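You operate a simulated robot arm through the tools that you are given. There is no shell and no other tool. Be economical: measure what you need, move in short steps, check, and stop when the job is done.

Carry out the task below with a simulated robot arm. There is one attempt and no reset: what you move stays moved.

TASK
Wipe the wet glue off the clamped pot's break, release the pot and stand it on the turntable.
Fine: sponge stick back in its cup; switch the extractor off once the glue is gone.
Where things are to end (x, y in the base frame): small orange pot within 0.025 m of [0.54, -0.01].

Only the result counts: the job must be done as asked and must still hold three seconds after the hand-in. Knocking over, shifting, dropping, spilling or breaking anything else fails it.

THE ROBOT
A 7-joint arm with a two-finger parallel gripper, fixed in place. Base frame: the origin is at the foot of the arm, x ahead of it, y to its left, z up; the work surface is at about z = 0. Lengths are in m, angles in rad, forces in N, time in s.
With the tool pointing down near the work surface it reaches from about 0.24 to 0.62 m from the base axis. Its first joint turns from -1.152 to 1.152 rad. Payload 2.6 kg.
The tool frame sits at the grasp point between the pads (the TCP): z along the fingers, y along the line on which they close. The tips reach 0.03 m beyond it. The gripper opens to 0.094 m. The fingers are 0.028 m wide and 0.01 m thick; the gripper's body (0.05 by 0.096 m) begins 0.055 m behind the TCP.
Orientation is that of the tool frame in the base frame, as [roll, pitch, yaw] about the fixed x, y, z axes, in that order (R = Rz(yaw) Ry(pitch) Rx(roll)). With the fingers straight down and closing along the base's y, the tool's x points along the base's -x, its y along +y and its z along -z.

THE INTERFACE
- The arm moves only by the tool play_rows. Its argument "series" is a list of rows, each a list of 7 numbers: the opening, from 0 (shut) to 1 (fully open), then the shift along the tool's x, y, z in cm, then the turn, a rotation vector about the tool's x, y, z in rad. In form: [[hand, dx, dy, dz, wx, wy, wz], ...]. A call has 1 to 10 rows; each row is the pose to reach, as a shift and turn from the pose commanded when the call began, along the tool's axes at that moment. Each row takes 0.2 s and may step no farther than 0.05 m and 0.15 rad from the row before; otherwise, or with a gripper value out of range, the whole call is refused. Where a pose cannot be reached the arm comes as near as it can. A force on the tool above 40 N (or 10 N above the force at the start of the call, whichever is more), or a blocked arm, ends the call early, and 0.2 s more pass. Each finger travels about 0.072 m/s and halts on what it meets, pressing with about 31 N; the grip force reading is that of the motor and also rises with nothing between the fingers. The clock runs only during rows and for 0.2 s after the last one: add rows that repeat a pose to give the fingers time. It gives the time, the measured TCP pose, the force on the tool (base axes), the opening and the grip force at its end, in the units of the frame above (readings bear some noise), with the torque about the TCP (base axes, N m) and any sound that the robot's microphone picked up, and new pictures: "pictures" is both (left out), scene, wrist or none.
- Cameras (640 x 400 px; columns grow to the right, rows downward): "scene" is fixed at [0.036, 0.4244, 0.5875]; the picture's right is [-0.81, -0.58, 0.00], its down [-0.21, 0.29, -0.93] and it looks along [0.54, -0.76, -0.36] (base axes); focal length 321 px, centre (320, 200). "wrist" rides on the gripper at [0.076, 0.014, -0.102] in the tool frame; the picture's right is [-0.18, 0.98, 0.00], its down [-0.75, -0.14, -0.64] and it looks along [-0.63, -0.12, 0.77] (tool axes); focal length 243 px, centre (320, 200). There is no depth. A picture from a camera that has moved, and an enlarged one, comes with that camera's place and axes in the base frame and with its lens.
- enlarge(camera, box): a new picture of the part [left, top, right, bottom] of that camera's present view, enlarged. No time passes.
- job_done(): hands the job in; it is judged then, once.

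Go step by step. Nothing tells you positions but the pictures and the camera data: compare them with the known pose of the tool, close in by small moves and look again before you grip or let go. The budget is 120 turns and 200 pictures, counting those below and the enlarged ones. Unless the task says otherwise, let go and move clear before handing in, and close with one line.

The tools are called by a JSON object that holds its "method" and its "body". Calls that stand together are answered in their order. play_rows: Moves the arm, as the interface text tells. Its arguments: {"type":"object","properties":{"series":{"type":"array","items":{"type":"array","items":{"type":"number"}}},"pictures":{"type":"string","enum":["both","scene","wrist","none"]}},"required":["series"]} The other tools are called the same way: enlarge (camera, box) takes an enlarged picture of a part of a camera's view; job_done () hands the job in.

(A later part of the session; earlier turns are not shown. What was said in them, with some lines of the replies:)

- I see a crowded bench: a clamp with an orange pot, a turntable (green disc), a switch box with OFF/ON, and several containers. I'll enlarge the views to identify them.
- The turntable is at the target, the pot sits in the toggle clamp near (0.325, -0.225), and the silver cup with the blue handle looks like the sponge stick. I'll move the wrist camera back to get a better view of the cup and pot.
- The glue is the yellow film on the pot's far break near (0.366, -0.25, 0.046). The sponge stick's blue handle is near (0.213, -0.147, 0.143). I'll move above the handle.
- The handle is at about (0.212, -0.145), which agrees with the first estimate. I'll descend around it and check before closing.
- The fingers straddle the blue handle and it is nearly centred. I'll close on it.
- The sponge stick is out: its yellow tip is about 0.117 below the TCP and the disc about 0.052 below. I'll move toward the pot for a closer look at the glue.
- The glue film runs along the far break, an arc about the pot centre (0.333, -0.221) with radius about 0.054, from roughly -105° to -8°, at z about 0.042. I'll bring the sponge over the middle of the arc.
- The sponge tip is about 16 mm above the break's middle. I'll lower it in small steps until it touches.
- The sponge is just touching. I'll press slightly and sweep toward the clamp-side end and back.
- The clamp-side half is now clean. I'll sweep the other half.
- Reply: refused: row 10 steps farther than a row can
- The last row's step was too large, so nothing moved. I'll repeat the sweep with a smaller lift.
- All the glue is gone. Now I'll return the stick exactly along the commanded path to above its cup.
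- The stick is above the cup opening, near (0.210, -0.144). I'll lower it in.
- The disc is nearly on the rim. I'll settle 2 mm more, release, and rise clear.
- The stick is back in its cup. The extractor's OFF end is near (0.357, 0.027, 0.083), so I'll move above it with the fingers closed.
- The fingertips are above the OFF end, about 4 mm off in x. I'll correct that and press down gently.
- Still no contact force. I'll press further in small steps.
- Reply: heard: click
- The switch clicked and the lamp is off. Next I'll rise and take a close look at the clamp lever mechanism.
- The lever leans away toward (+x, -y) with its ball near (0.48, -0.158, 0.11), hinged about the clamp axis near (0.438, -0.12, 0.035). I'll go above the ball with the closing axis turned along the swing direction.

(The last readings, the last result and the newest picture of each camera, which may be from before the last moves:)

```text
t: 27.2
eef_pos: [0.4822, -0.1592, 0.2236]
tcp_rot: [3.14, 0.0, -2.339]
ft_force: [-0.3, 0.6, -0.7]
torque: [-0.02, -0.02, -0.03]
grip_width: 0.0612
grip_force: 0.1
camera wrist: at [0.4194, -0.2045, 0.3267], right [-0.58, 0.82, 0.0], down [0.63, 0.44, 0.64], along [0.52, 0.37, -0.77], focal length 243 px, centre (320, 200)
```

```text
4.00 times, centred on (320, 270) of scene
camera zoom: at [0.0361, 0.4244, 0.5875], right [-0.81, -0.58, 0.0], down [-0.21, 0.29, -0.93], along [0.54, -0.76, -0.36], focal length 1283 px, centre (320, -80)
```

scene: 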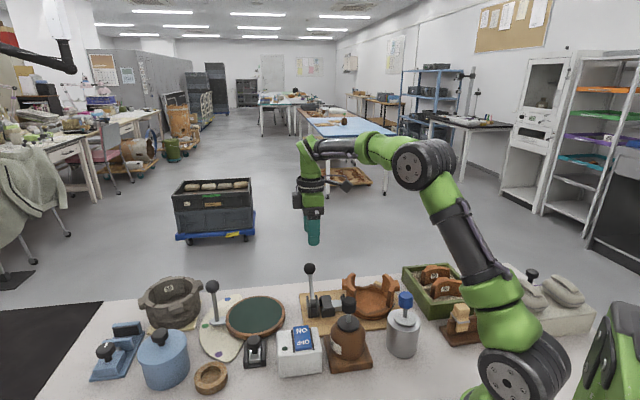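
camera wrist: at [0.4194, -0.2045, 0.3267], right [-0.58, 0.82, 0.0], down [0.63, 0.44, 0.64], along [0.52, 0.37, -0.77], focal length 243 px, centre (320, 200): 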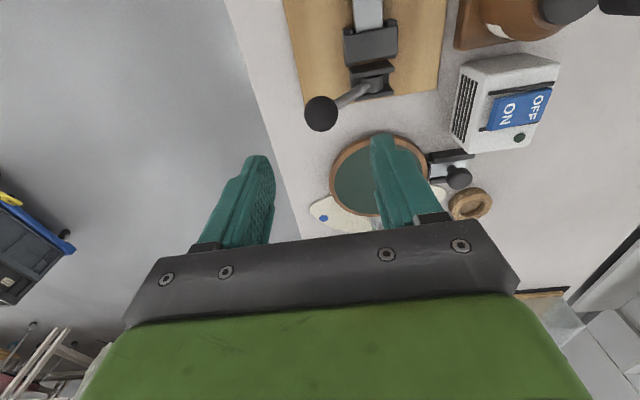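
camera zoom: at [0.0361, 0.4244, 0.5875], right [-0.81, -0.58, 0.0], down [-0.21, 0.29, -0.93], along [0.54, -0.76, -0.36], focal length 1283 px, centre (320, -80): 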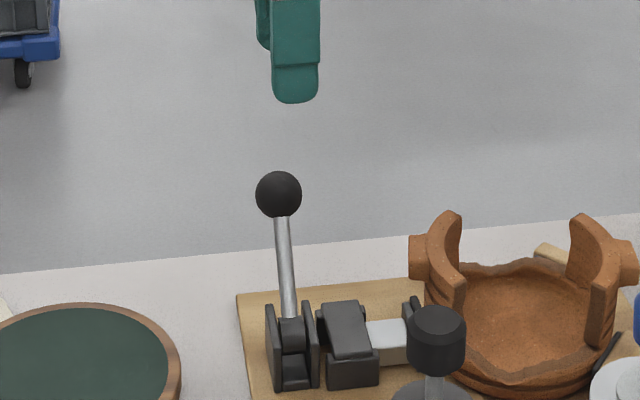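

The ball sits at (0.483, -0.157), straight below the TCP. I'll lower the fingers around it.

{"method": "play_rows", "body": {"series": [[0.65, 0, 0, 3, 0, 0, 0], [0.65, 0, 0, 6, 0, 0, 0], [0.65, 0, 0, 8, 0, 0, 0], [0.65, 0, 0, 9.5, 0, 0, 0], [0.65, 0, 0, 9.5, 0, 0, 0]]}}

{"method": "enlarge", "body": {"camera": "scene", "box": [260, 220, 380, 320]}}

```text
t: 28.4
eef_pos: [0.481, -0.1593, 0.1269]
tcp_rot: [-3.142, -0.001, -2.341]
ft_force: [0.6, 0.1, 0.1]
torque: [0.0, 0.01, 0.01]
grip_width: 0.0611
grip_force: 0.0
camera wrist: at [0.418, -0.2044, 0.2301], right [-0.58, 0.82, 0.0], down [0.63, 0.44, 0.64], along [0.52, 0.37, -0.77], focal length 243 px, centre (320, 200)
```

scene: 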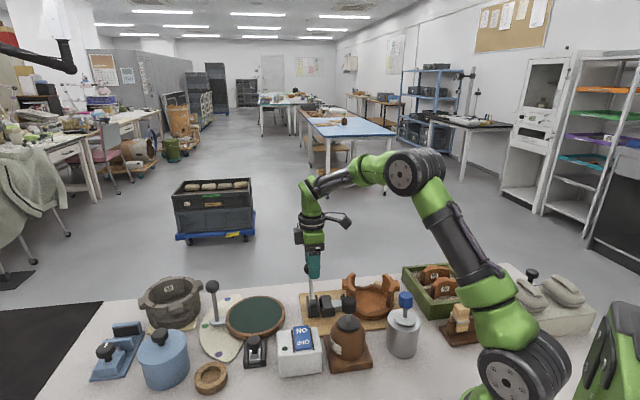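
wrist: 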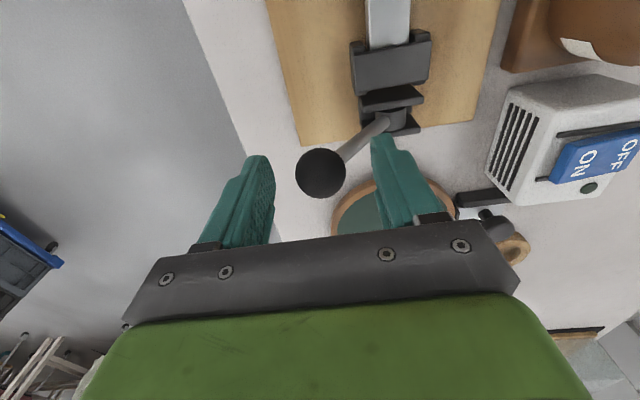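

```text
4.00 times, centred on (320, 270) of scene
camera zoom: at [0.036, 0.4244, 0.5875], right [-0.81, -0.58, 0.0], down [-0.21, 0.29, -0.93], along [0.54, -0.76, -0.36], focal length 1283 px, centre (320, -80)
```

zoom: 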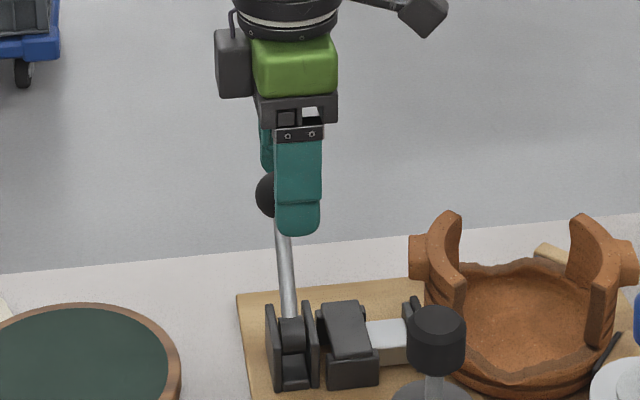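

The ball is between the fingers, about 6 mm off the finger centre. I'll shift that much and begin swinging the lever toward the (-x, +y) side along its arc.

{"method": "play_rows", "body": {"series": [[0.65, -0.6, 0, 0.3, 0, 0, 0], [0.65, -0.6, 0.8, 0.1, 0, 0, 0], [0.65, -0.6, 1.6, -0.3, 0, 0, 0], [0.65, -0.6, 2.7, -1.0, 0, 0, 0], [0.65, -0.6, 3.7, -1.3, 0, 0, 0], [0.65, -0.6, 3.7, -1.3, 0, 0, 0]], "pictures": "none"}}

{"method": "enlarge", "body": {"camera": "scene", "box": [260, 220, 400, 330]}}

```text
t: 29.8
eef_pos: [0.4585, -0.1281, 0.1388]
tcp_rot: [3.14, -0.001, -2.34]
ft_force: [0.2, 0.0, -0.3]
torque: [0.01, 0.0, 0.03]
grip_width: 0.0608
grip_force: 0.0
```

```text
3.64 times, centred on (330, 275) of scene
camera zoom: at [0.036, 0.4244, 0.5875], right [-0.81, -0.58, 0.0], down [-0.21, 0.29, -0.93], along [0.54, -0.76, -0.36], focal length 1166 px, centre (284, -73)
```

zoom: 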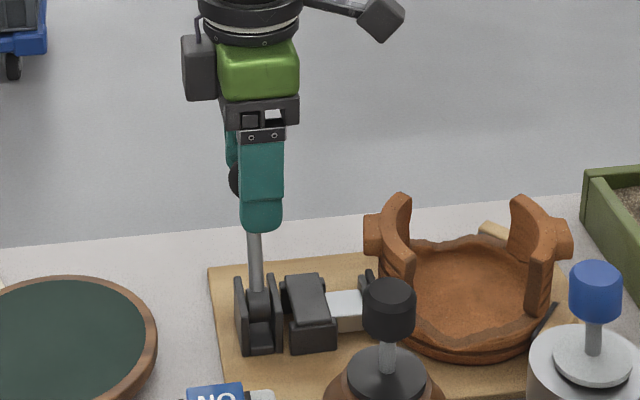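

The lever swings with no resistance, so I'll continue along the arc.

{"method": "play_rows", "body": {"series": [[0.65, 0, 1, -0.2, 0, 0, 0], [0.65, 0, 2.2, -0.4, 0, 0, 0], [0.65, 0, 3.7, -0.4, 0, 0, 0], [0.65, 0, 5, -0.2, 0, 0, 0], [0.65, 0, 6, 0, 0, 0, 0], [0.65, 0, 6.9, 0.2, 0, 0, 0], [0.65, 0, 6.9, 0.2, 0, 0, 0]], "pictures": "none"}}

{"method": "enlarge", "body": {"camera": "scene", "box": [260, 220, 400, 330]}}

```text
t: 31.4
eef_pos: [0.4094, -0.0794, 0.1387]
tcp_rot: [-3.142, 0.0, -2.34]
ft_force: [0.4, 0.5, 0.0]
torque: [0.01, -0.01, 0.03]
grip_width: 0.0608
grip_force: 0.0
```

```text
3.64 times, centred on (330, 275) of scene
camera zoom: at [0.036, 0.4244, 0.5875], right [-0.81, -0.58, 0.0], down [-0.21, 0.29, -0.93], along [0.54, -0.76, -0.36], focal length 1166 px, centre (284, -73)
```

zoom: 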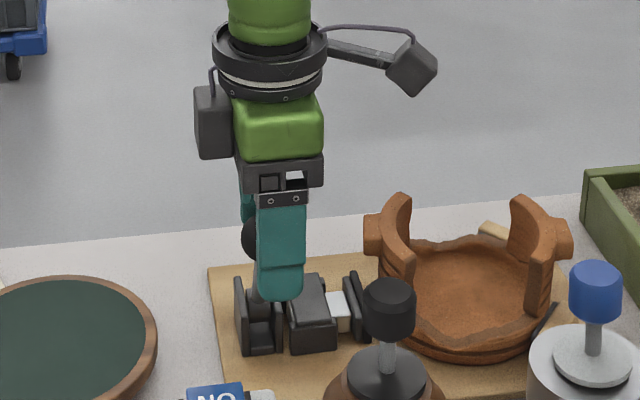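

The clamp pad is retracting from the pot, so this is the right direction. I'll push on to the end of its travel.

{"method": "play_rows", "body": {"series": [[0.65, 0, 0.9, 0.4, 0, 0, 0], [0.65, 0, 1.8, 0.9, 0, 0, 0], [0.65, 0, 2.6, 1.4, 0, 0, 0], [0.65, 0, 3.2, 1.8, 0, 0, 0], [0.65, 0, 3.2, 1.8, 0, 0, 0]]}}

{"method": "enlarge", "body": {"camera": "scene", "box": [260, 220, 400, 330]}}

```text
t: 32.6
eef_pos: [0.3882, -0.0613, 0.1219]
tcp_rot: [-3.133, 0.004, -2.34]
ft_force: [10.3, -9.7, 14.2]
torque: [-0.51, -0.66, -0.03]
grip_width: 0.0697
grip_force: 7.9
camera wrist: at [0.325, -0.1061, 0.2247], right [-0.58, 0.82, -0.01], down [0.62, 0.45, 0.65], along [0.53, 0.37, -0.76], focal length 243 px, centre (320, 200)
```

scene: 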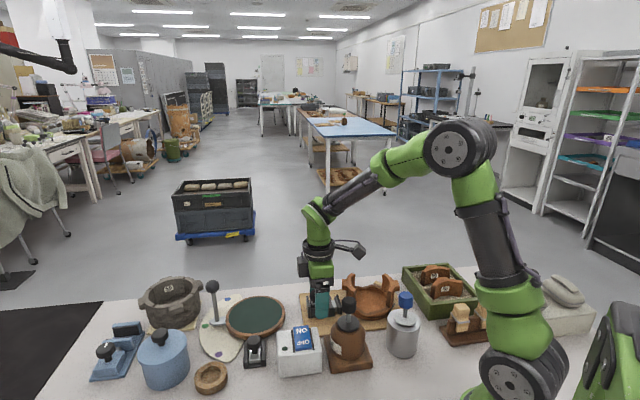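
wrist: 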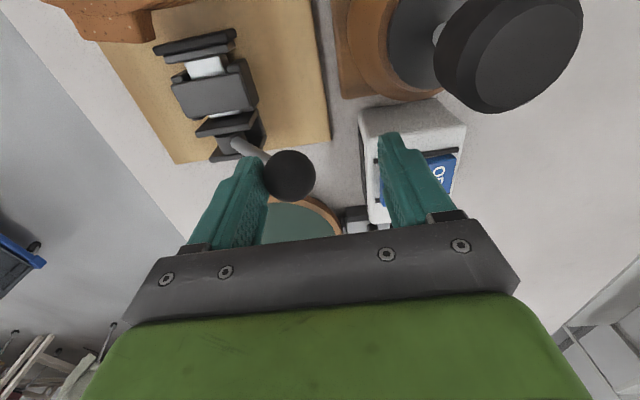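

```text
3.64 times, centred on (330, 275) of scene
camera zoom: at [0.036, 0.4244, 0.5875], right [-0.81, -0.58, 0.0], down [-0.21, 0.29, -0.93], along [0.55, -0.76, -0.36], focal length 1166 px, centre (284, -73)
```

zoom: 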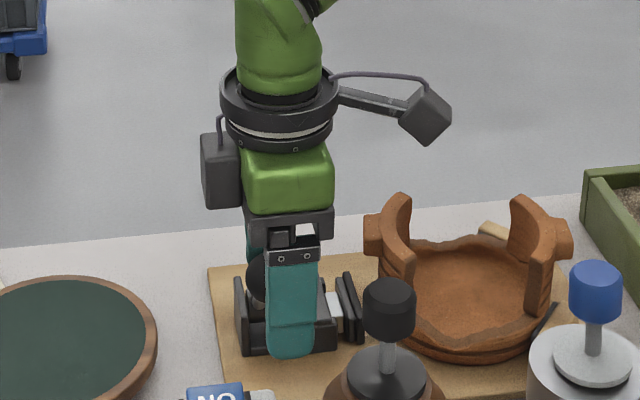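

The lever has reached its end stop and the pad is fully retracted. I'll back off slightly and rise.

{"method": "play_rows", "body": {"series": [[0.65, 0, -1, -0.3, 0, 0, 0], [0.65, 0, -1.5, -0.8, 0, 0, 0], [0.65, 0, -1.5, -4, 0, 0, 0], [0.65, 0, -1.5, -8, 0, 0, 0], [0.65, 0, -1.5, -12, 0, 0, 0], [0.65, 4, -1.5, -14, 0, 0, 0], [0.65, 4, -1.5, -14, 0, 0, 0]]}}

{"method": "enlarge", "body": {"camera": "scene", "box": [280, 240, 420, 350]}}

{"method": "enlarge", "body": {"camera": "wrist", "box": [140, 0, 380, 160]}}

```text
t: 34.2
eef_pos: [0.3707, -0.0997, 0.2618]
tcp_rot: [-3.142, 0.0, -2.338]
ft_force: [-0.5, 0.2, 0.1]
torque: [-0.03, -0.01, 0.01]
grip_width: 0.061
grip_force: 0.0
camera wrist: at [0.3085, -0.1455, 0.3639], right [-0.58, 0.82, 0.0], down [0.63, 0.44, 0.64], along [0.52, 0.37, -0.77], focal length 243 px, centre (320, 200)
```

scene: 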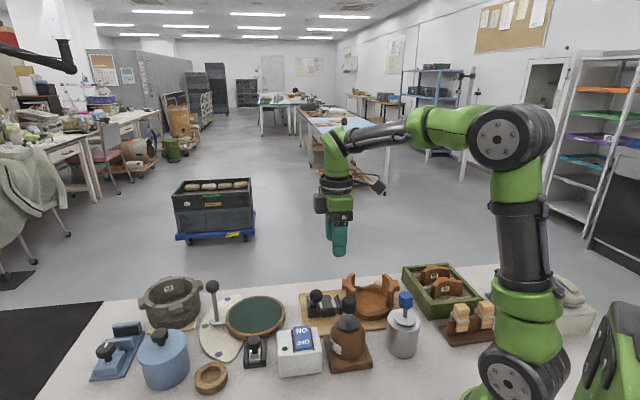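
wrist: 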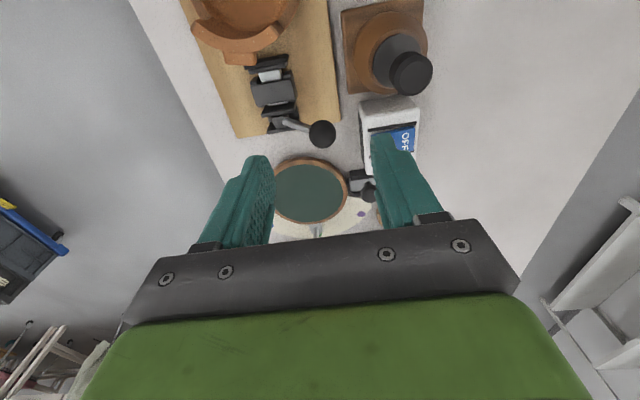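

```text
3.64 times, centred on (350, 295) of scene
camera zoom: at [0.036, 0.4244, 0.5875], right [-0.81, -0.58, 0.0], down [-0.21, 0.29, -0.93], along [0.54, -0.76, -0.36], focal length 1166 px, centre (211, -146)
```

zoom: 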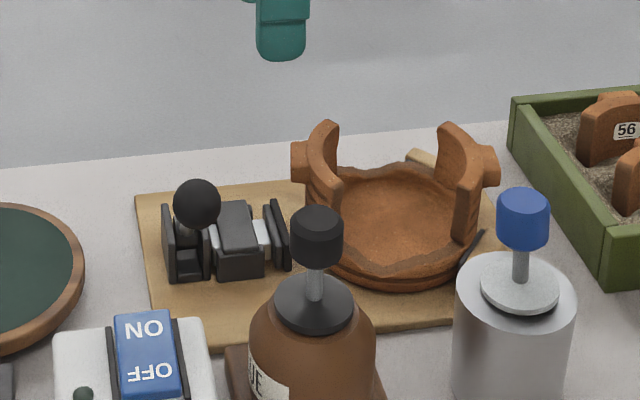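

```text
2.50 times, centred on (260, 80) of wrist
camera zoom: at [0.3085, -0.1455, 0.3639], right [-0.58, 0.82, 0.0], down [0.63, 0.44, 0.64], along [0.52, 0.37, -0.77], focal length 606 px, centre (470, 500)
```

zoom: 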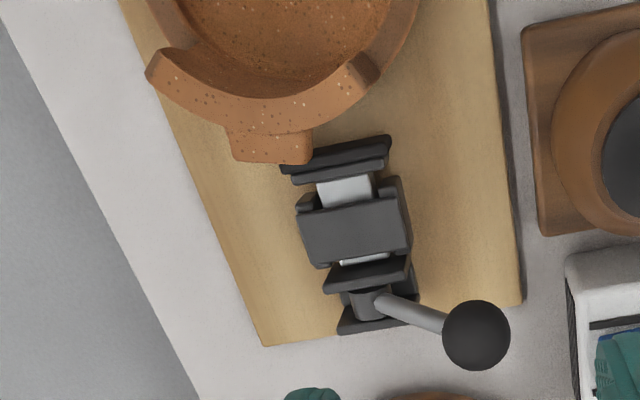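

The pot is free. I'll grip the far wall radially across its lug at about 218° from the pot's centre, TCP near (0.289, -0.2555), so first I turn the hand and move above it.

{"method": "play_rows", "body": {"series": [[0.65, 1.7, -0.5, 0, 0, 0, 0.14], [0.65, 3.4, -1, 0, 0, 0, 0.28], [0.65, 5.1, -1.5, 0, 0, 0, 0.42], [0.65, 6.8, -2, 0, 0, 0, 0.56], [0.65, 8.5, -2.5, 0, 0, 0, 0.7], [0.65, 10.2, -3, 0, 0, 0, 0.84], [0.65, 11.9, -3.5, 0, 0, 0, 0.98], [0.65, 13.6, -4, 0, 0, 0, 1.12], [0.65, 15.3, -4.5, 0, 0, 0, 1.26], [0.65, 16.9, -4.9, 0, 0, 0, 1.4]], "pictures": "none"}}

{"method": "play_rows", "body": {"series": [[0.65, 0, 0, 0, 0, 0, 0.13], [0.65, 0, 0, 0, 0, 0, 0.26], [0.65, 0, 0, 0, 0, 0, 0.31], [0.65, 0, 0, 0, 0, 0, 0.31]]}}

{"method": "enlarge", "body": {"camera": "wrist", "box": [200, 60, 440, 240]}}

```text
t: 36.4
eef_pos: [0.2866, -0.2512, 0.2601]
tcp_rot: [-3.141, 0.001, 2.541]
ft_force: [-0.2, 0.0, -0.4]
torque: [0.01, 0.01, -0.02]
grip_width: 0.0609
grip_force: 0.0
```

```text
t: 37.4
eef_pos: [0.2859, -0.2526, 0.26]
tcp_rot: [3.141, 0.001, 2.231]
ft_force: [-0.1, 0.5, 0.0]
torque: [-0.05, -0.04, -0.06]
grip_width: 0.0611
grip_force: 0.1
camera wrist: at [0.252, -0.184, 0.3641], right [0.89, 0.46, 0.0], down [0.35, -0.68, 0.64], along [0.29, -0.57, -0.77], focal length 243 px, centre (320, 200)
```

scene: 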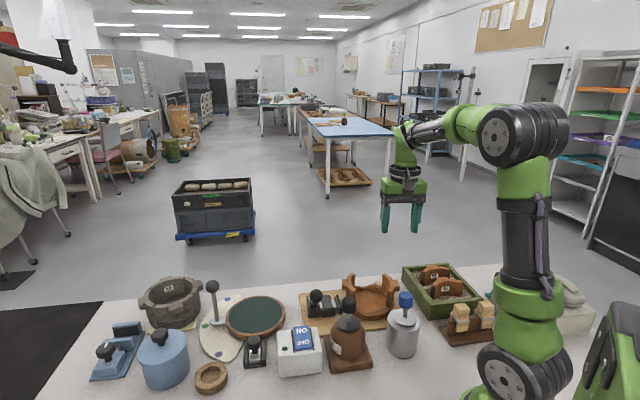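
wrist: 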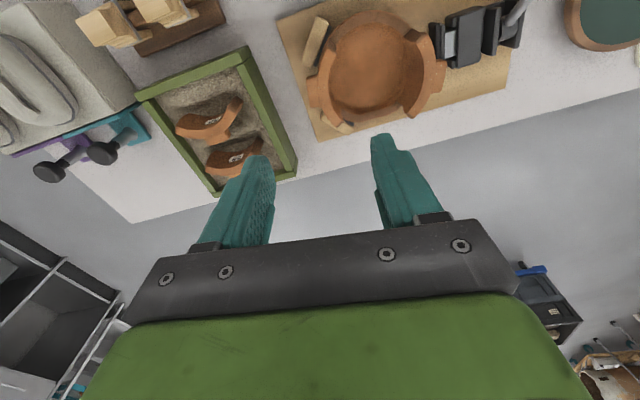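

```text
2.22 times, centred on (320, 150) of wrist
camera zoom: at [0.252, -0.184, 0.3641], right [0.89, 0.46, 0.0], down [0.35, -0.68, 0.64], along [0.29, -0.57, -0.77], focal length 539 px, centre (320, 311)
```

zoom: 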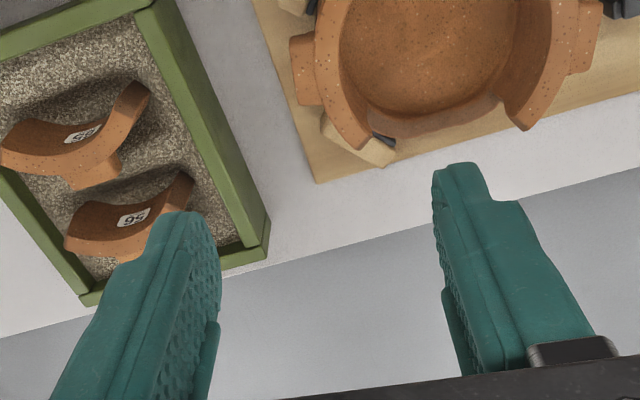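

The hand is aligned with the lug radially and tangentially. I'll descend to just above the wall and check.

{"method": "play_rows", "body": {"series": [[0.65, 0, 0, 4, 0, 0, 0], [0.65, 0, 0, 8, 0, 0, 0], [0.65, 0, 0, 12, 0, 0, 0], [0.65, 0, 0, 12, 0, 0, 0]], "pictures": "none"}}

{"method": "enlarge", "body": {"camera": "wrist", "box": [200, 30, 440, 210]}}

{"method": "enlarge", "body": {"camera": "scene", "box": [320, 220, 460, 330]}}

```text
t: 38.4
eef_pos: [0.2839, -0.2559, 0.1399]
tcp_rot: [3.141, -0.001, 2.232]
ft_force: [-0.7, 0.5, -0.7]
torque: [0.0, 0.02, -0.01]
grip_width: 0.0612
grip_force: 0.0
```

```text
2.22 times, centred on (320, 120) of wrist
camera zoom: at [0.2498, -0.1858, 0.2435], right [0.89, 0.46, 0.0], down [0.35, -0.68, 0.64], along [0.29, -0.57, -0.77], focal length 539 px, centre (320, 378)
```

zoom: 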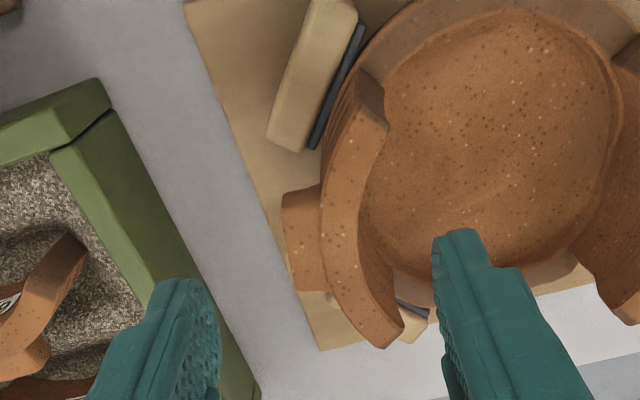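

```text
3.64 times, centred on (390, 275) of scene
camera zoom: at [0.036, 0.4244, 0.5875], right [-0.81, -0.58, 0.0], down [-0.21, 0.29, -0.93], along [0.54, -0.76, -0.36], focal length 1166 px, centre (66, -73)
```

zoom: 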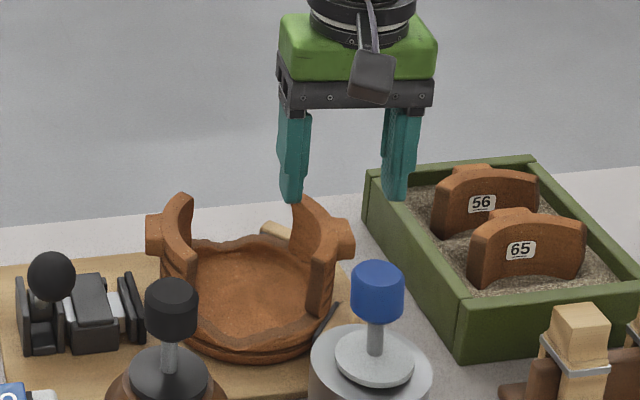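

Alignment is good. I'll lower so the pads span the wall and lug, then check.

{"method": "play_rows", "body": {"series": [[0.65, 0, 0.2, 2, 0, 0, 0], [0.65, 0, 0.2, 4, 0, 0, 0], [0.65, 0, 0.2, 5.2, 0, 0, 0], [0.65, 0, 0.2, 6.2, 0, 0, 0], [0.65, 0, 0.2, 6.2, 0, 0, 0]], "pictures": "none"}}

{"method": "enlarge", "body": {"camera": "wrist", "box": [200, 60, 440, 240]}}

{"method": "enlarge", "body": {"camera": "scene", "box": [320, 240, 440, 330]}}

```text
t: 39.6
eef_pos: [0.2869, -0.2533, 0.0784]
tcp_rot: [3.142, -0.001, 2.233]
ft_force: [-0.2, -0.9, -0.2]
torque: [0.02, 0.01, 0.03]
grip_width: 0.0609
grip_force: 0.0
```

```text
2.22 times, centred on (320, 150) of wrist
camera zoom: at [0.2524, -0.1848, 0.1815], right [0.89, 0.46, 0.0], down [0.35, -0.68, 0.64], along [0.29, -0.57, -0.77], focal length 539 px, centre (320, 311)
```

zoom: 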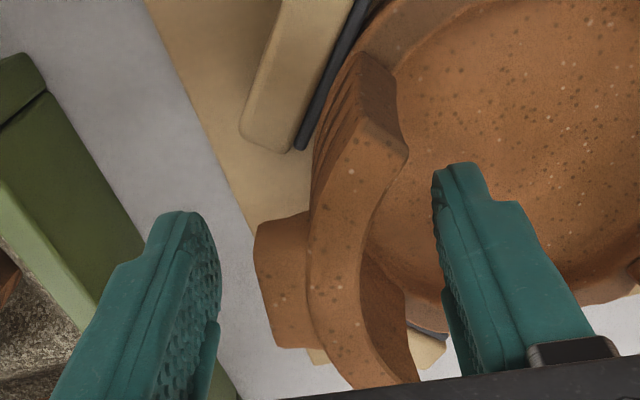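

```text
4.44 times, centred on (380, 285) of scene
camera zoom: at [0.036, 0.4244, 0.5875], right [-0.81, -0.58, 0.0], down [-0.21, 0.29, -0.93], along [0.54, -0.76, -0.36], focal length 1426 px, centre (53, -178)
```

zoom: 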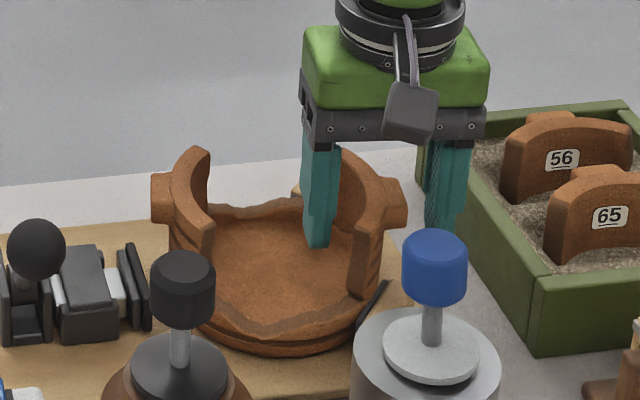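

The fingers straddle the wall and lug nearly centred. I'll close on them.

{"method": "play_rows", "body": {"series": [[0.65, 0, -0.2, 0, 0, 0, 0], [0.3, 0, -0.2, 0, 0, 0, 0], [0, 0, -0.2, 0, 0, 0, 0], [0, 0, -0.2, 0, 0, 0, 0], [0, 0, -0.2, 0, 0, 0, 0], [0, 0, -0.2, 0, 0, 0, 0]], "pictures": "none"}}

{"method": "enlarge", "body": {"camera": "wrist", "box": [200, 60, 440, 240]}}

{"method": "enlarge", "body": {"camera": "scene", "box": [320, 240, 440, 330]}}

```text
t: 41.0
eef_pos: [0.2861, -0.2536, 0.0773]
tcp_rot: [3.141, 0.001, 2.232]
ft_force: [11.6, 3.1, -0.3]
torque: [-0.14, -0.31, -0.52]
grip_width: 0.0301
grip_force: 31.1
```

```text
2.22 times, centred on (320, 150) of wrist
camera zoom: at [0.252, -0.1854, 0.1812], right [0.89, 0.46, 0.0], down [0.35, -0.68, 0.64], along [0.3, -0.57, -0.77], focal length 539 px, centre (320, 311)
```

zoom: 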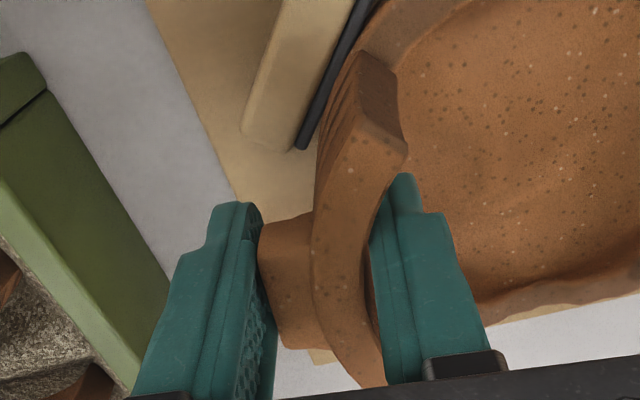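

```text
4.44 times, centred on (380, 285) of scene
camera zoom: at [0.0361, 0.4244, 0.5875], right [-0.81, -0.58, 0.0], down [-0.21, 0.29, -0.93], along [0.54, -0.76, -0.36], focal length 1426 px, centre (53, -178)
```

zoom: 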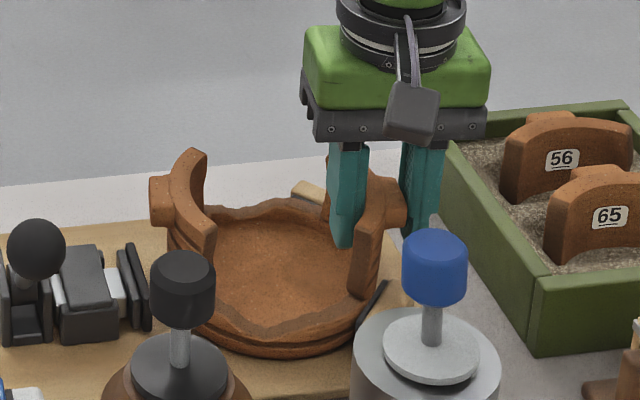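

The grip holds at 0.030 m with a slight side load against the stops. I'll ease off the stops and lift.

{"method": "play_rows", "body": {"series": [[0, 0, 0.2, 0, 0, 0, 0], [0, 0, 0.3, -0.5, 0, 0, 0], [0, 0, 0.4, -1.2, 0, 0, 0], [0, 0, 0.4, -2.5, 0, 0, 0], [0, 0, 0.4, -4, 0, 0, 0], [0, 0, 0.4, -5.5, 0, 0, 0], [0, 0, 0.4, -5.5, 0, 0, 0]], "pictures": "wrist"}}

{"method": "enlarge", "body": {"camera": "scene", "box": [300, 220, 440, 330]}}

```text
t: 42.6
eef_pos: [0.2897, -0.2499, 0.1335]
tcp_rot: [3.14, -0.001, 2.234]
ft_force: [-0.2, 0.8, -4.2]
torque: [-0.12, 0.21, -0.02]
grip_width: 0.0299
grip_force: 31.0
camera wrist: at [0.2559, -0.1826, 0.2373], right [0.89, 0.46, 0.0], down [0.35, -0.68, 0.64], along [0.29, -0.57, -0.77], focal length 243 px, centre (320, 200)
```

wrist: 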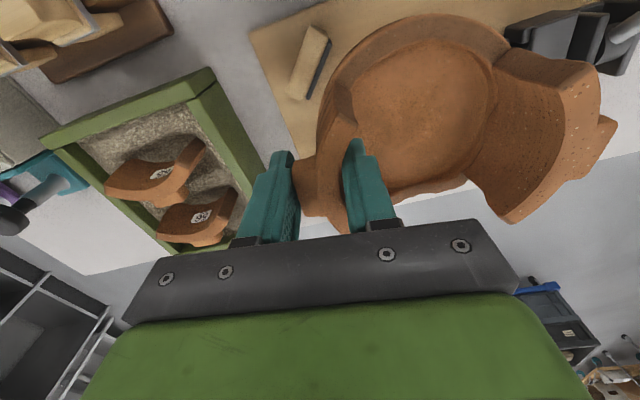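

```text
3.64 times, centred on (370, 275) of scene
camera zoom: at [0.0361, 0.4244, 0.5875], right [-0.81, -0.58, 0.0], down [-0.21, 0.29, -0.93], along [0.54, -0.76, -0.36], focal length 1166 px, centre (138, -73)
```

zoom: 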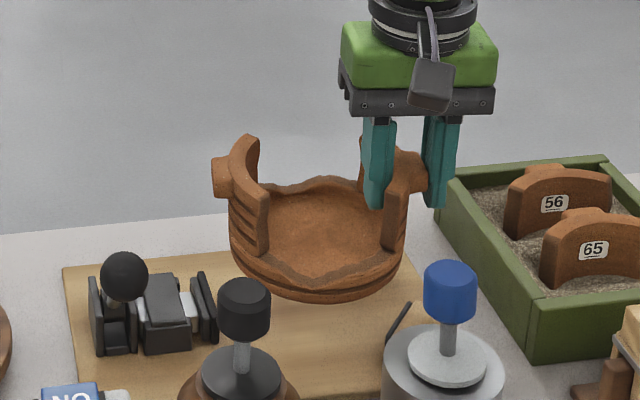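

The pot is lifted level with a weight of about 4 N. I'll raise it clear of everything and carry it toward the turntable.

{"method": "play_rows", "body": {"series": [[0, 0, 0, -3, 0, 0, 0], [0, 0, 0, -6, 0, 0, 0], [0, 0, 0, -9, 0, 0, 0], [0, 0, 0, -12, 0, 0, 0], [0, 0.4, 3, -13, 0, 0, 0], [0, 0.8, 6, -13, 0, 0, 0], [0, 1.1, 9, -13, 0, 0, 0], [0, 1.5, 12, -13, 0, 0, 0], [0, 1.9, 15, -13, 0, 0, 0]], "pictures": "none"}}

{"method": "play_rows", "body": {"series": [[0, 0.3, 3, 0, 0, 0, 0], [0, 0.6, 6, 0, 0, 0, 0], [0, 0.9, 8.5, 0, 0, 0, 0], [0, 1.2, 11, 0, 0, 0, 0], [0, 1.5, 13.5, 0, 0, 0, 0], [0, 1.5, 13.5, 0, 0, 0, 0]]}}

{"method": "enlarge", "body": {"camera": "scene", "box": [190, 200, 350, 350]}}

```text
t: 44.6
eef_pos: [0.3972, -0.1449, 0.2652]
tcp_rot: [-3.142, 0.0, 2.232]
ft_force: [0.2, 0.0, -4.9]
torque: [-0.16, 0.23, -0.05]
grip_width: 0.0297
grip_force: 31.4
```

```text
t: 46.0
eef_pos: [0.4938, -0.0465, 0.2631]
tcp_rot: [3.141, -0.001, 2.233]
ft_force: [-0.6, 0.6, -4.3]
torque: [-0.17, 0.18, 0.0]
grip_width: 0.0297
grip_force: 31.2
camera wrist: at [0.4593, 0.022, 0.367], right [0.89, 0.46, 0.0], down [0.35, -0.68, 0.64], along [0.29, -0.57, -0.77], focal length 243 px, centre (320, 200)
```

scene: 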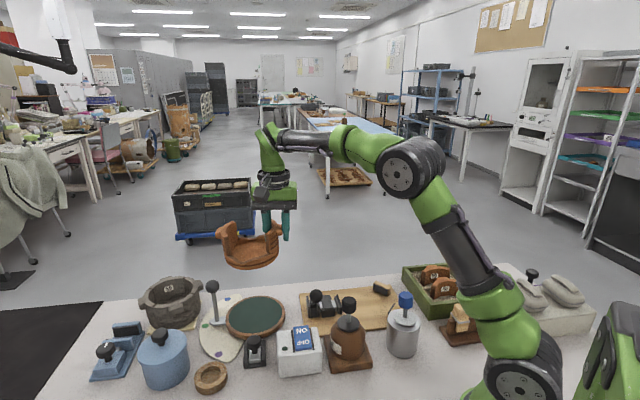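
wrist: 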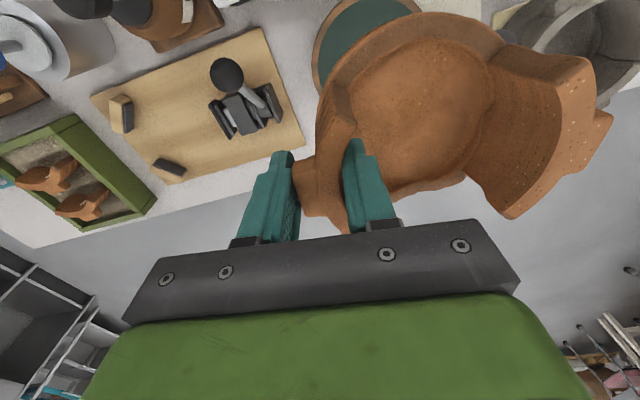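

```text
2.67 times, centred on (270, 275) of scene
camera zoom: at [0.0361, 0.4244, 0.5875], right [-0.81, -0.58, 0.0], down [-0.21, 0.29, -0.93], along [0.54, -0.76, -0.36], focal length 855 px, centre (453, 0)
```

zoom: 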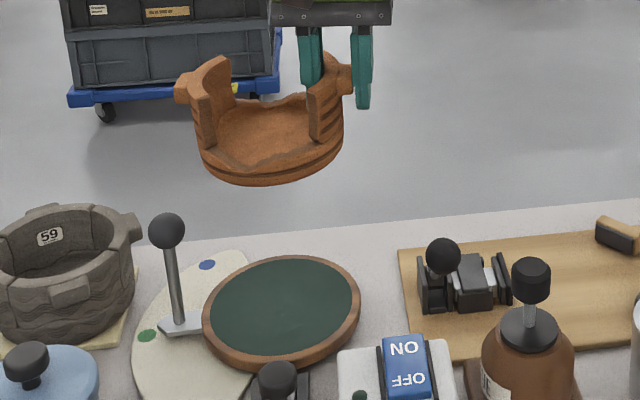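

The pot is above the turntable, but its lug would come within about 1 cm of the grey lever's ball near (0.61, 0.054). I'll turn the pot about its own centre by 45° to clear it.

{"method": "play_rows", "body": {"series": [[0, -0.5, 0.35, 0, 0, 0, -0.131], [0, -1.1, 0.7, 0, 0, 0, -0.262], [0, -1.8, 1.0, 0, 0, 0, -0.393], [0, -2.5, 1.3, 0, 0, 0, -0.524], [0, -3.3, 1.5, 0, 0, 0, -0.655], [0, -4.0, 1.7, 0, 0, 0, -0.785], [0, -4.0, 1.7, 0, 0, 0, -0.785]]}}

{"method": "enlarge", "body": {"camera": "scene", "box": [190, 200, 350, 350]}}

```text
t: 47.6
eef_pos: [0.5327, -0.0692, 0.2625]
tcp_rot: [3.141, 0.0, 3.019]
ft_force: [-0.8, -0.5, -4.4]
torque: [-0.25, 0.02, 0.0]
grip_width: 0.0297
grip_force: 31.4
camera wrist: at [0.4594, -0.0463, 0.3662], right [0.3, 0.95, 0.0], down [0.73, -0.23, 0.64], along [0.61, -0.19, -0.77], focal length 243 px, centre (320, 200)
```

scene: 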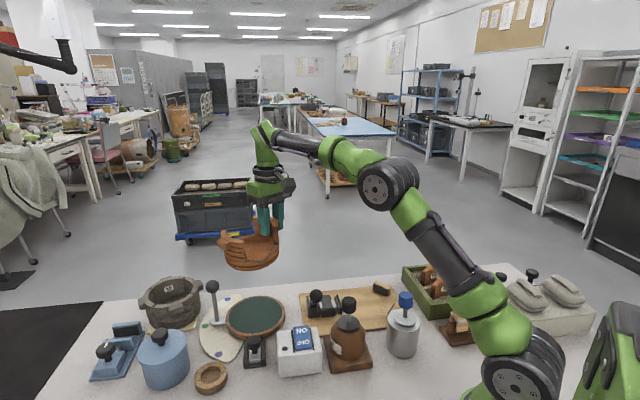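
wrist: 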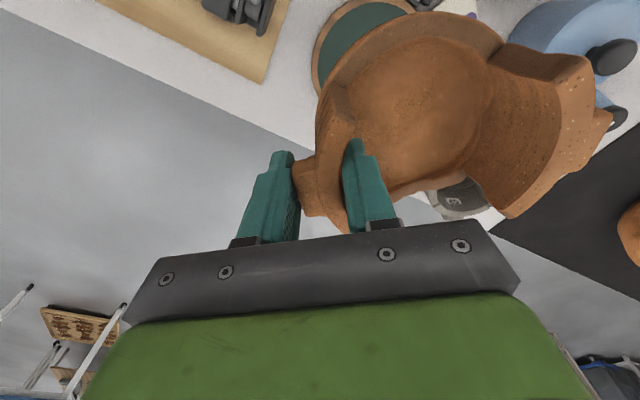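

```text
2.67 times, centred on (270, 275) of scene
camera zoom: at [0.0361, 0.4244, 0.5875], right [-0.81, -0.58, 0.0], down [-0.21, 0.29, -0.93], along [0.54, -0.76, -0.36], focal length 855 px, centre (453, 0)
```

zoom: 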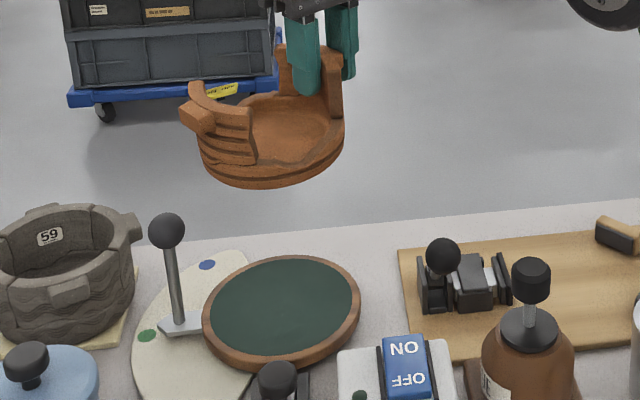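

The pot's base centre stayed near (0.539, -0.009), and the lug now points away from the lever. I'll lower it to just above the turntable.

{"method": "play_rows", "body": {"series": [[0, 0, 0, 3, 0, 0, 0], [0, 0, 0, 6, 0, 0, 0], [0, 0, 0, 9, 0, 0, 0], [0, 0, 0, 12, 0, 0, 0], [0, 0, 0, 14, 0, 0, 0], [0, 0, 0, 14, 0, 0, 0]], "pictures": "wrist"}}

{"method": "enlarge", "body": {"camera": "scene", "box": [190, 230, 310, 350]}}

```text
t: 49.0
eef_pos: [0.532, -0.0667, 0.1231]
tcp_rot: [-3.141, 0.001, 3.018]
ft_force: [0.4, -0.1, -6.0]
torque: [-0.27, 0.03, -0.02]
grip_width: 0.0294
grip_force: 31.4
camera wrist: at [0.4592, -0.0435, 0.2259], right [0.3, 0.95, 0.0], down [0.73, -0.23, 0.64], along [0.61, -0.2, -0.77], focal length 243 px, centre (320, 200)
```

wrist: 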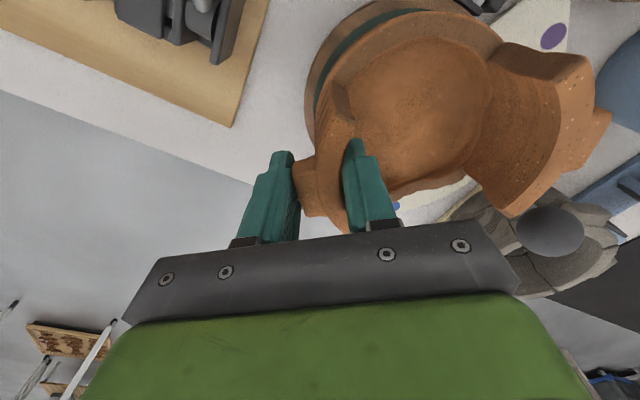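

```text
3.33 times, centred on (250, 290) of scene
camera zoom: at [0.0361, 0.4244, 0.5875], right [-0.81, -0.58, 0.0], down [-0.21, 0.29, -0.93], along [0.54, -0.76, -0.36], focal length 1069 px, centre (553, -100)
```

zoom: 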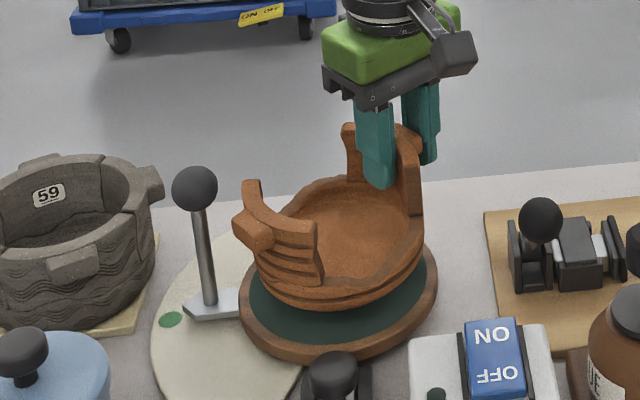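

The pot hovers about 2.5 cm above the disc and looks about 1 cm toward the scene camera. I'll correct half of that and lower gently, watching the force.

{"method": "play_rows", "body": {"series": [[0, -0.4, -0.5, 0.5, 0, 0, 0], [0, -0.4, -0.5, 1.2, 0, 0, 0], [0, -0.4, -0.5, 1.7, 0, 0, 0], [0, -0.4, -0.5, 1.7, 0, 0, 0]], "pictures": "none"}}

{"method": "enlarge", "body": {"camera": "scene", "box": [200, 250, 300, 350]}}

```text
t: 50.0
eef_pos: [0.5346, -0.0728, 0.1067]
tcp_rot: [-3.141, 0.0, 3.016]
ft_force: [0.7, 0.3, -4.7]
torque: [-0.29, 0.01, -0.03]
grip_width: 0.0295
grip_force: 31.5
```

```text
4.00 times, centred on (250, 300) of scene
camera zoom: at [0.0361, 0.4244, 0.5875], right [-0.81, -0.58, 0.0], down [-0.21, 0.29, -0.93], along [0.54, -0.76, -0.36], focal length 1283 px, centre (600, -200)
```

zoom: 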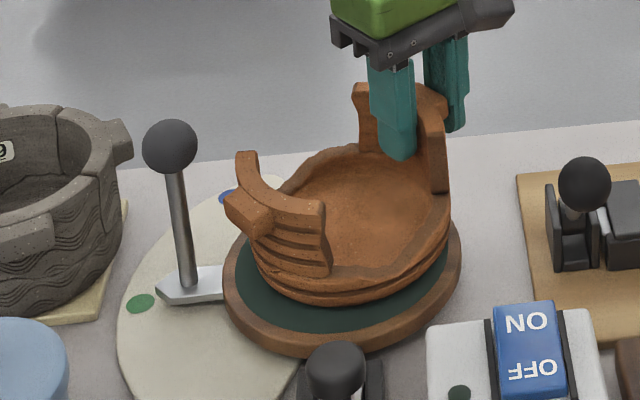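

The pot now looks well centred. I'll lower in small steps until it touches.

{"method": "play_rows", "body": {"series": [[0, 0, 0, 0.3, 0, 0, 0], [0, 0, 0, 0.5, 0, 0, 0], [0, 0, 0, 0.7, 0, 0, 0], [0, 0, 0, 0.7, 0, 0, 0]], "pictures": "none"}}

{"method": "enlarge", "body": {"camera": "scene", "box": [200, 250, 300, 350]}}

```text
t: 51.0
eef_pos: [0.5353, -0.0754, 0.0995]
tcp_rot: [-3.141, 0.001, 3.014]
ft_force: [-0.1, -2.9, 1.5]
torque: [0.17, -0.1, -0.02]
grip_width: 0.0296
grip_force: 30.6
```

```text
4.00 times, centred on (250, 300) of scene
camera zoom: at [0.036, 0.4244, 0.5875], right [-0.81, -0.58, 0.0], down [-0.21, 0.29, -0.93], along [0.54, -0.76, -0.36], focal length 1283 px, centre (600, -200)
```

zoom: 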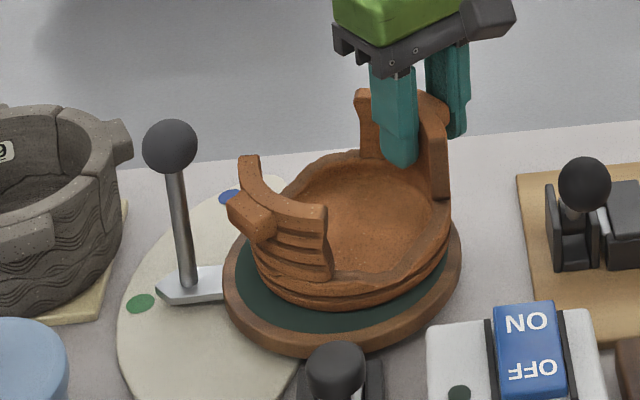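

The pot is in contact with the turntable, near the target. I'll release slowly and check before rising.

{"method": "play_rows", "body": {"series": [[0.35, 0, 0, 0, 0, 0, 0], [0.5, 0, 0, 0, 0, 0, 0], [0.65, 0, 0, 0, 0, 0, 0], [0.65, 0, 0, 0, 0, 0, 0], [0.65, 0, 0, 0, 0, 0, 0]], "pictures": "wrist"}}

{"method": "enlarge", "body": {"camera": "scene", "box": [200, 250, 300, 350]}}

```text
t: 52.2
eef_pos: [0.5354, -0.0746, 0.0996]
tcp_rot: [-3.141, 0.0, 3.017]
ft_force: [0.0, -0.2, 0.2]
torque: [0.01, 0.02, 0.01]
grip_width: 0.0613
grip_force: 0.0
camera wrist: at [0.4626, -0.0518, 0.2026], right [0.3, 0.95, 0.0], down [0.73, -0.23, 0.64], along [0.61, -0.2, -0.77], focal length 243 px, centre (320, 200)
```

wrist: 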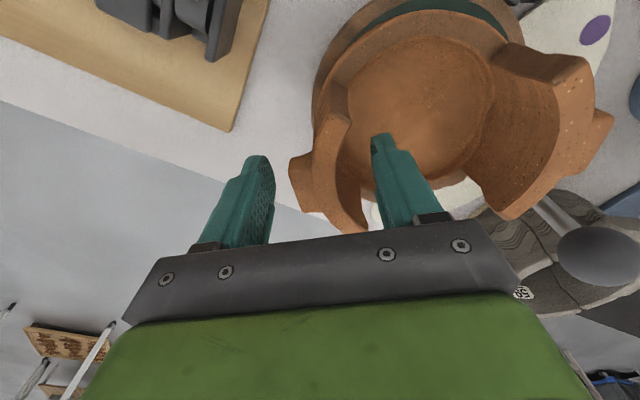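

```text
4.00 times, centred on (250, 300) of scene
camera zoom: at [0.036, 0.4244, 0.5875], right [-0.81, -0.58, 0.0], down [-0.21, 0.29, -0.93], along [0.54, -0.76, -0.36], focal length 1283 px, centre (600, -200)
```

zoom: 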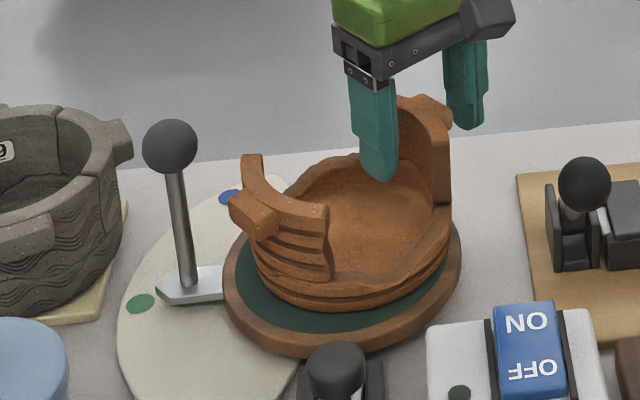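

The pot stands. I'll rise straight up and verify its position from above.

{"method": "play_rows", "body": {"series": [[0.65, 0, 0, -2, 0, 0, 0], [0.65, 0, 0, -5, 0, 0, 0], [0.65, 0, 0, -9, 0, 0, 0], [0.65, 0, 0, -13, 0, 0, 0], [0.65, 4, 3, -17, 0, 0, 0], [0.65, 8, 6, -19, 0, 0, 0], [0.65, 12, 7, -19, 0, 0, 0], [0.65, 12, 7, -19, 0, 0, 0]]}}

{"method": "enlarge", "body": {"camera": "wrist", "box": [200, 20, 440, 200]}}

{"method": "enlarge", "body": {"camera": "scene", "box": [200, 250, 300, 350]}}

```text
refused: row 5 steps farther than a row can; nothing moved
```

```text
2.22 times, centred on (320, 110) of wrist
camera zoom: at [0.4626, -0.0518, 0.2026], right [0.3, 0.95, 0.0], down [0.73, -0.23, 0.64], along [0.61, -0.2, -0.77], focal length 539 px, centre (320, 400)
```

zoom: 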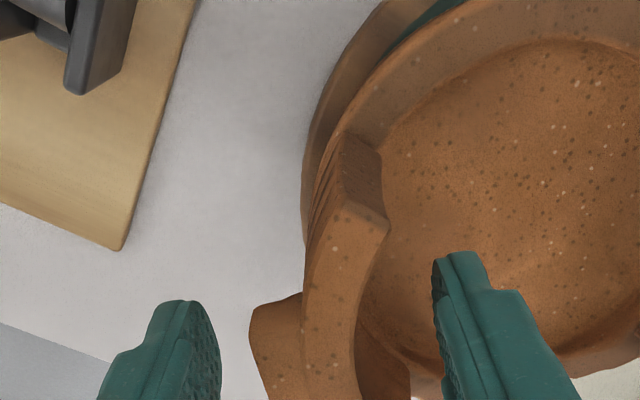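

```text
4.00 times, centred on (250, 300) of scene
camera zoom: at [0.036, 0.4244, 0.5875], right [-0.81, -0.58, 0.0], down [-0.21, 0.29, -0.93], along [0.54, -0.76, -0.36], focal length 1283 px, centre (600, -200)
```

zoom: 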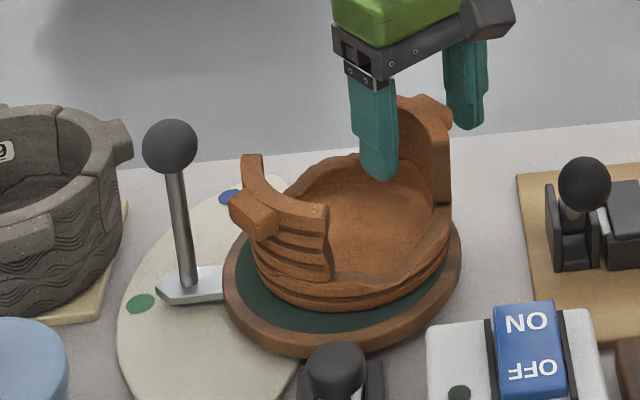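

One row stepped too far, so nothing moved. I'll repeat with smaller steps.

{"method": "play_rows", "body": {"series": [[0.65, 0, 0, -2, 0, 0, 0], [0.65, 0, 0, -5, 0, 0, 0], [0.65, 0, 0, -9, 0, 0, 0], [0.65, 0, 0, -13, 0, 0, 0], [0.65, 2, 2, -16, 0, 0, 0], [0.65, 5, 4, -18, 0, 0, 0], [0.65, 8.5, 6, -19, 0, 0, 0], [0.65, 12, 7, -19, 0, 0, 0], [0.65, 12, 7, -19, 0, 0, 0]]}}

{"method": "enlarge", "body": {"camera": "wrist", "box": [220, 40, 420, 190]}}

{"method": "enlarge", "body": {"camera": "scene", "box": [200, 250, 300, 350]}}

```text
t: 54.2
eef_pos: [0.4263, 0.0077, 0.2869]
tcp_rot: [3.141, -0.001, 3.018]
ft_force: [0.5, 0.4, -0.1]
torque: [0.02, 0.0, -0.01]
grip_width: 0.0611
grip_force: 0.0
camera wrist: at [0.3529, 0.0316, 0.3895], right [0.3, 0.95, 0.0], down [0.73, -0.23, 0.64], along [0.61, -0.2, -0.77], focal length 243 px, centre (320, 200)
```

scene: 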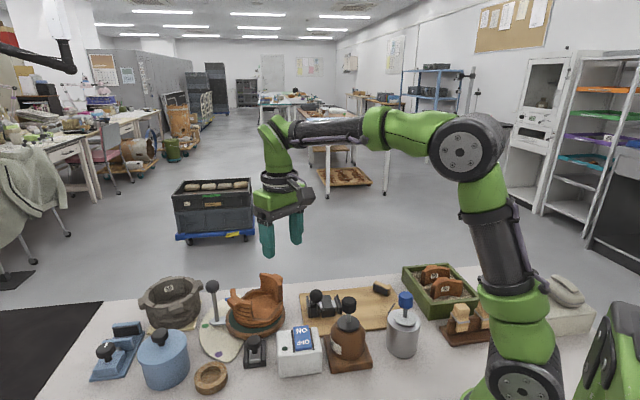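
wrist: 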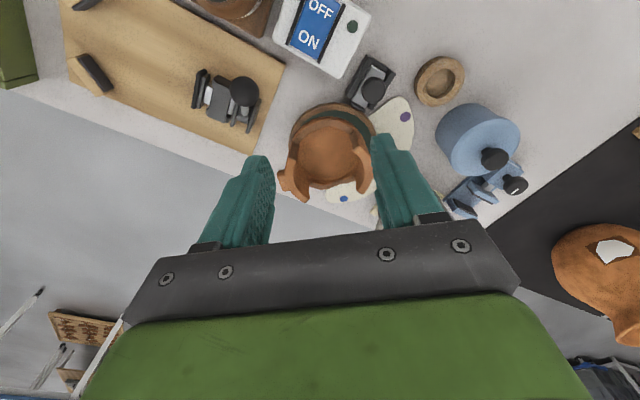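

```text
2.67 times, centred on (320, 115) of wrist
camera zoom: at [0.3529, 0.0316, 0.3895], right [0.3, 0.95, 0.0], down [0.73, -0.23, 0.64], along [0.61, -0.2, -0.77], focal length 647 px, centre (320, 427)
```

zoom: 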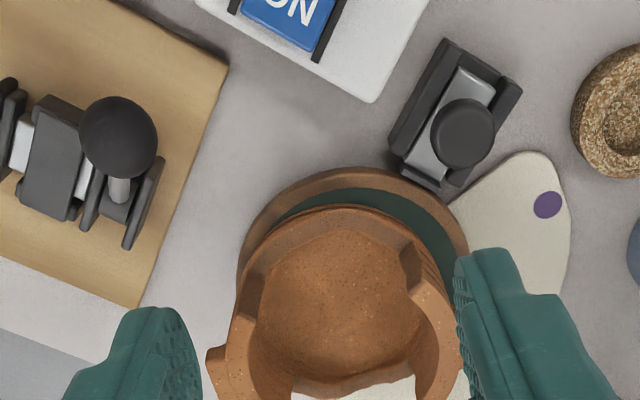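

```text
4.00 times, centred on (250, 300) of scene
camera zoom: at [0.036, 0.4244, 0.5875], right [-0.81, -0.58, 0.0], down [-0.21, 0.29, -0.93], along [0.55, -0.76, -0.36], focal length 1283 px, centre (600, -200)
```

zoom: 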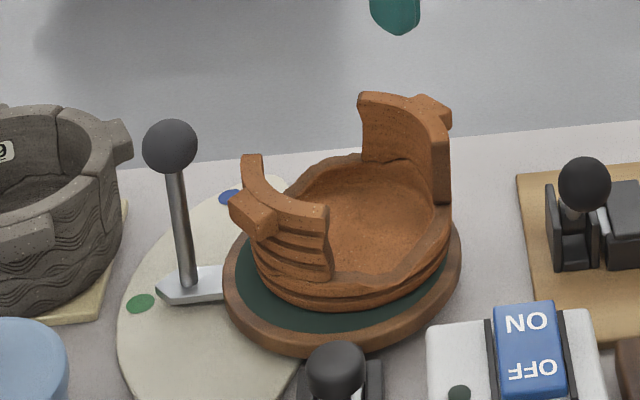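

The pot stands on the turntable at about (0.537, -0.015). The glue is wiped off, the sponge stick is in its cup, the extractor is off and the hand is clear, so I'm handing in.

{"method": "job_done", "body": {}}

```text
The job is handed in.
```

The glue is wiped off the break and the pot is released and standing on the turntable, about 6 mm from its target. The sponge stick is back in its cup and the extractor is off.
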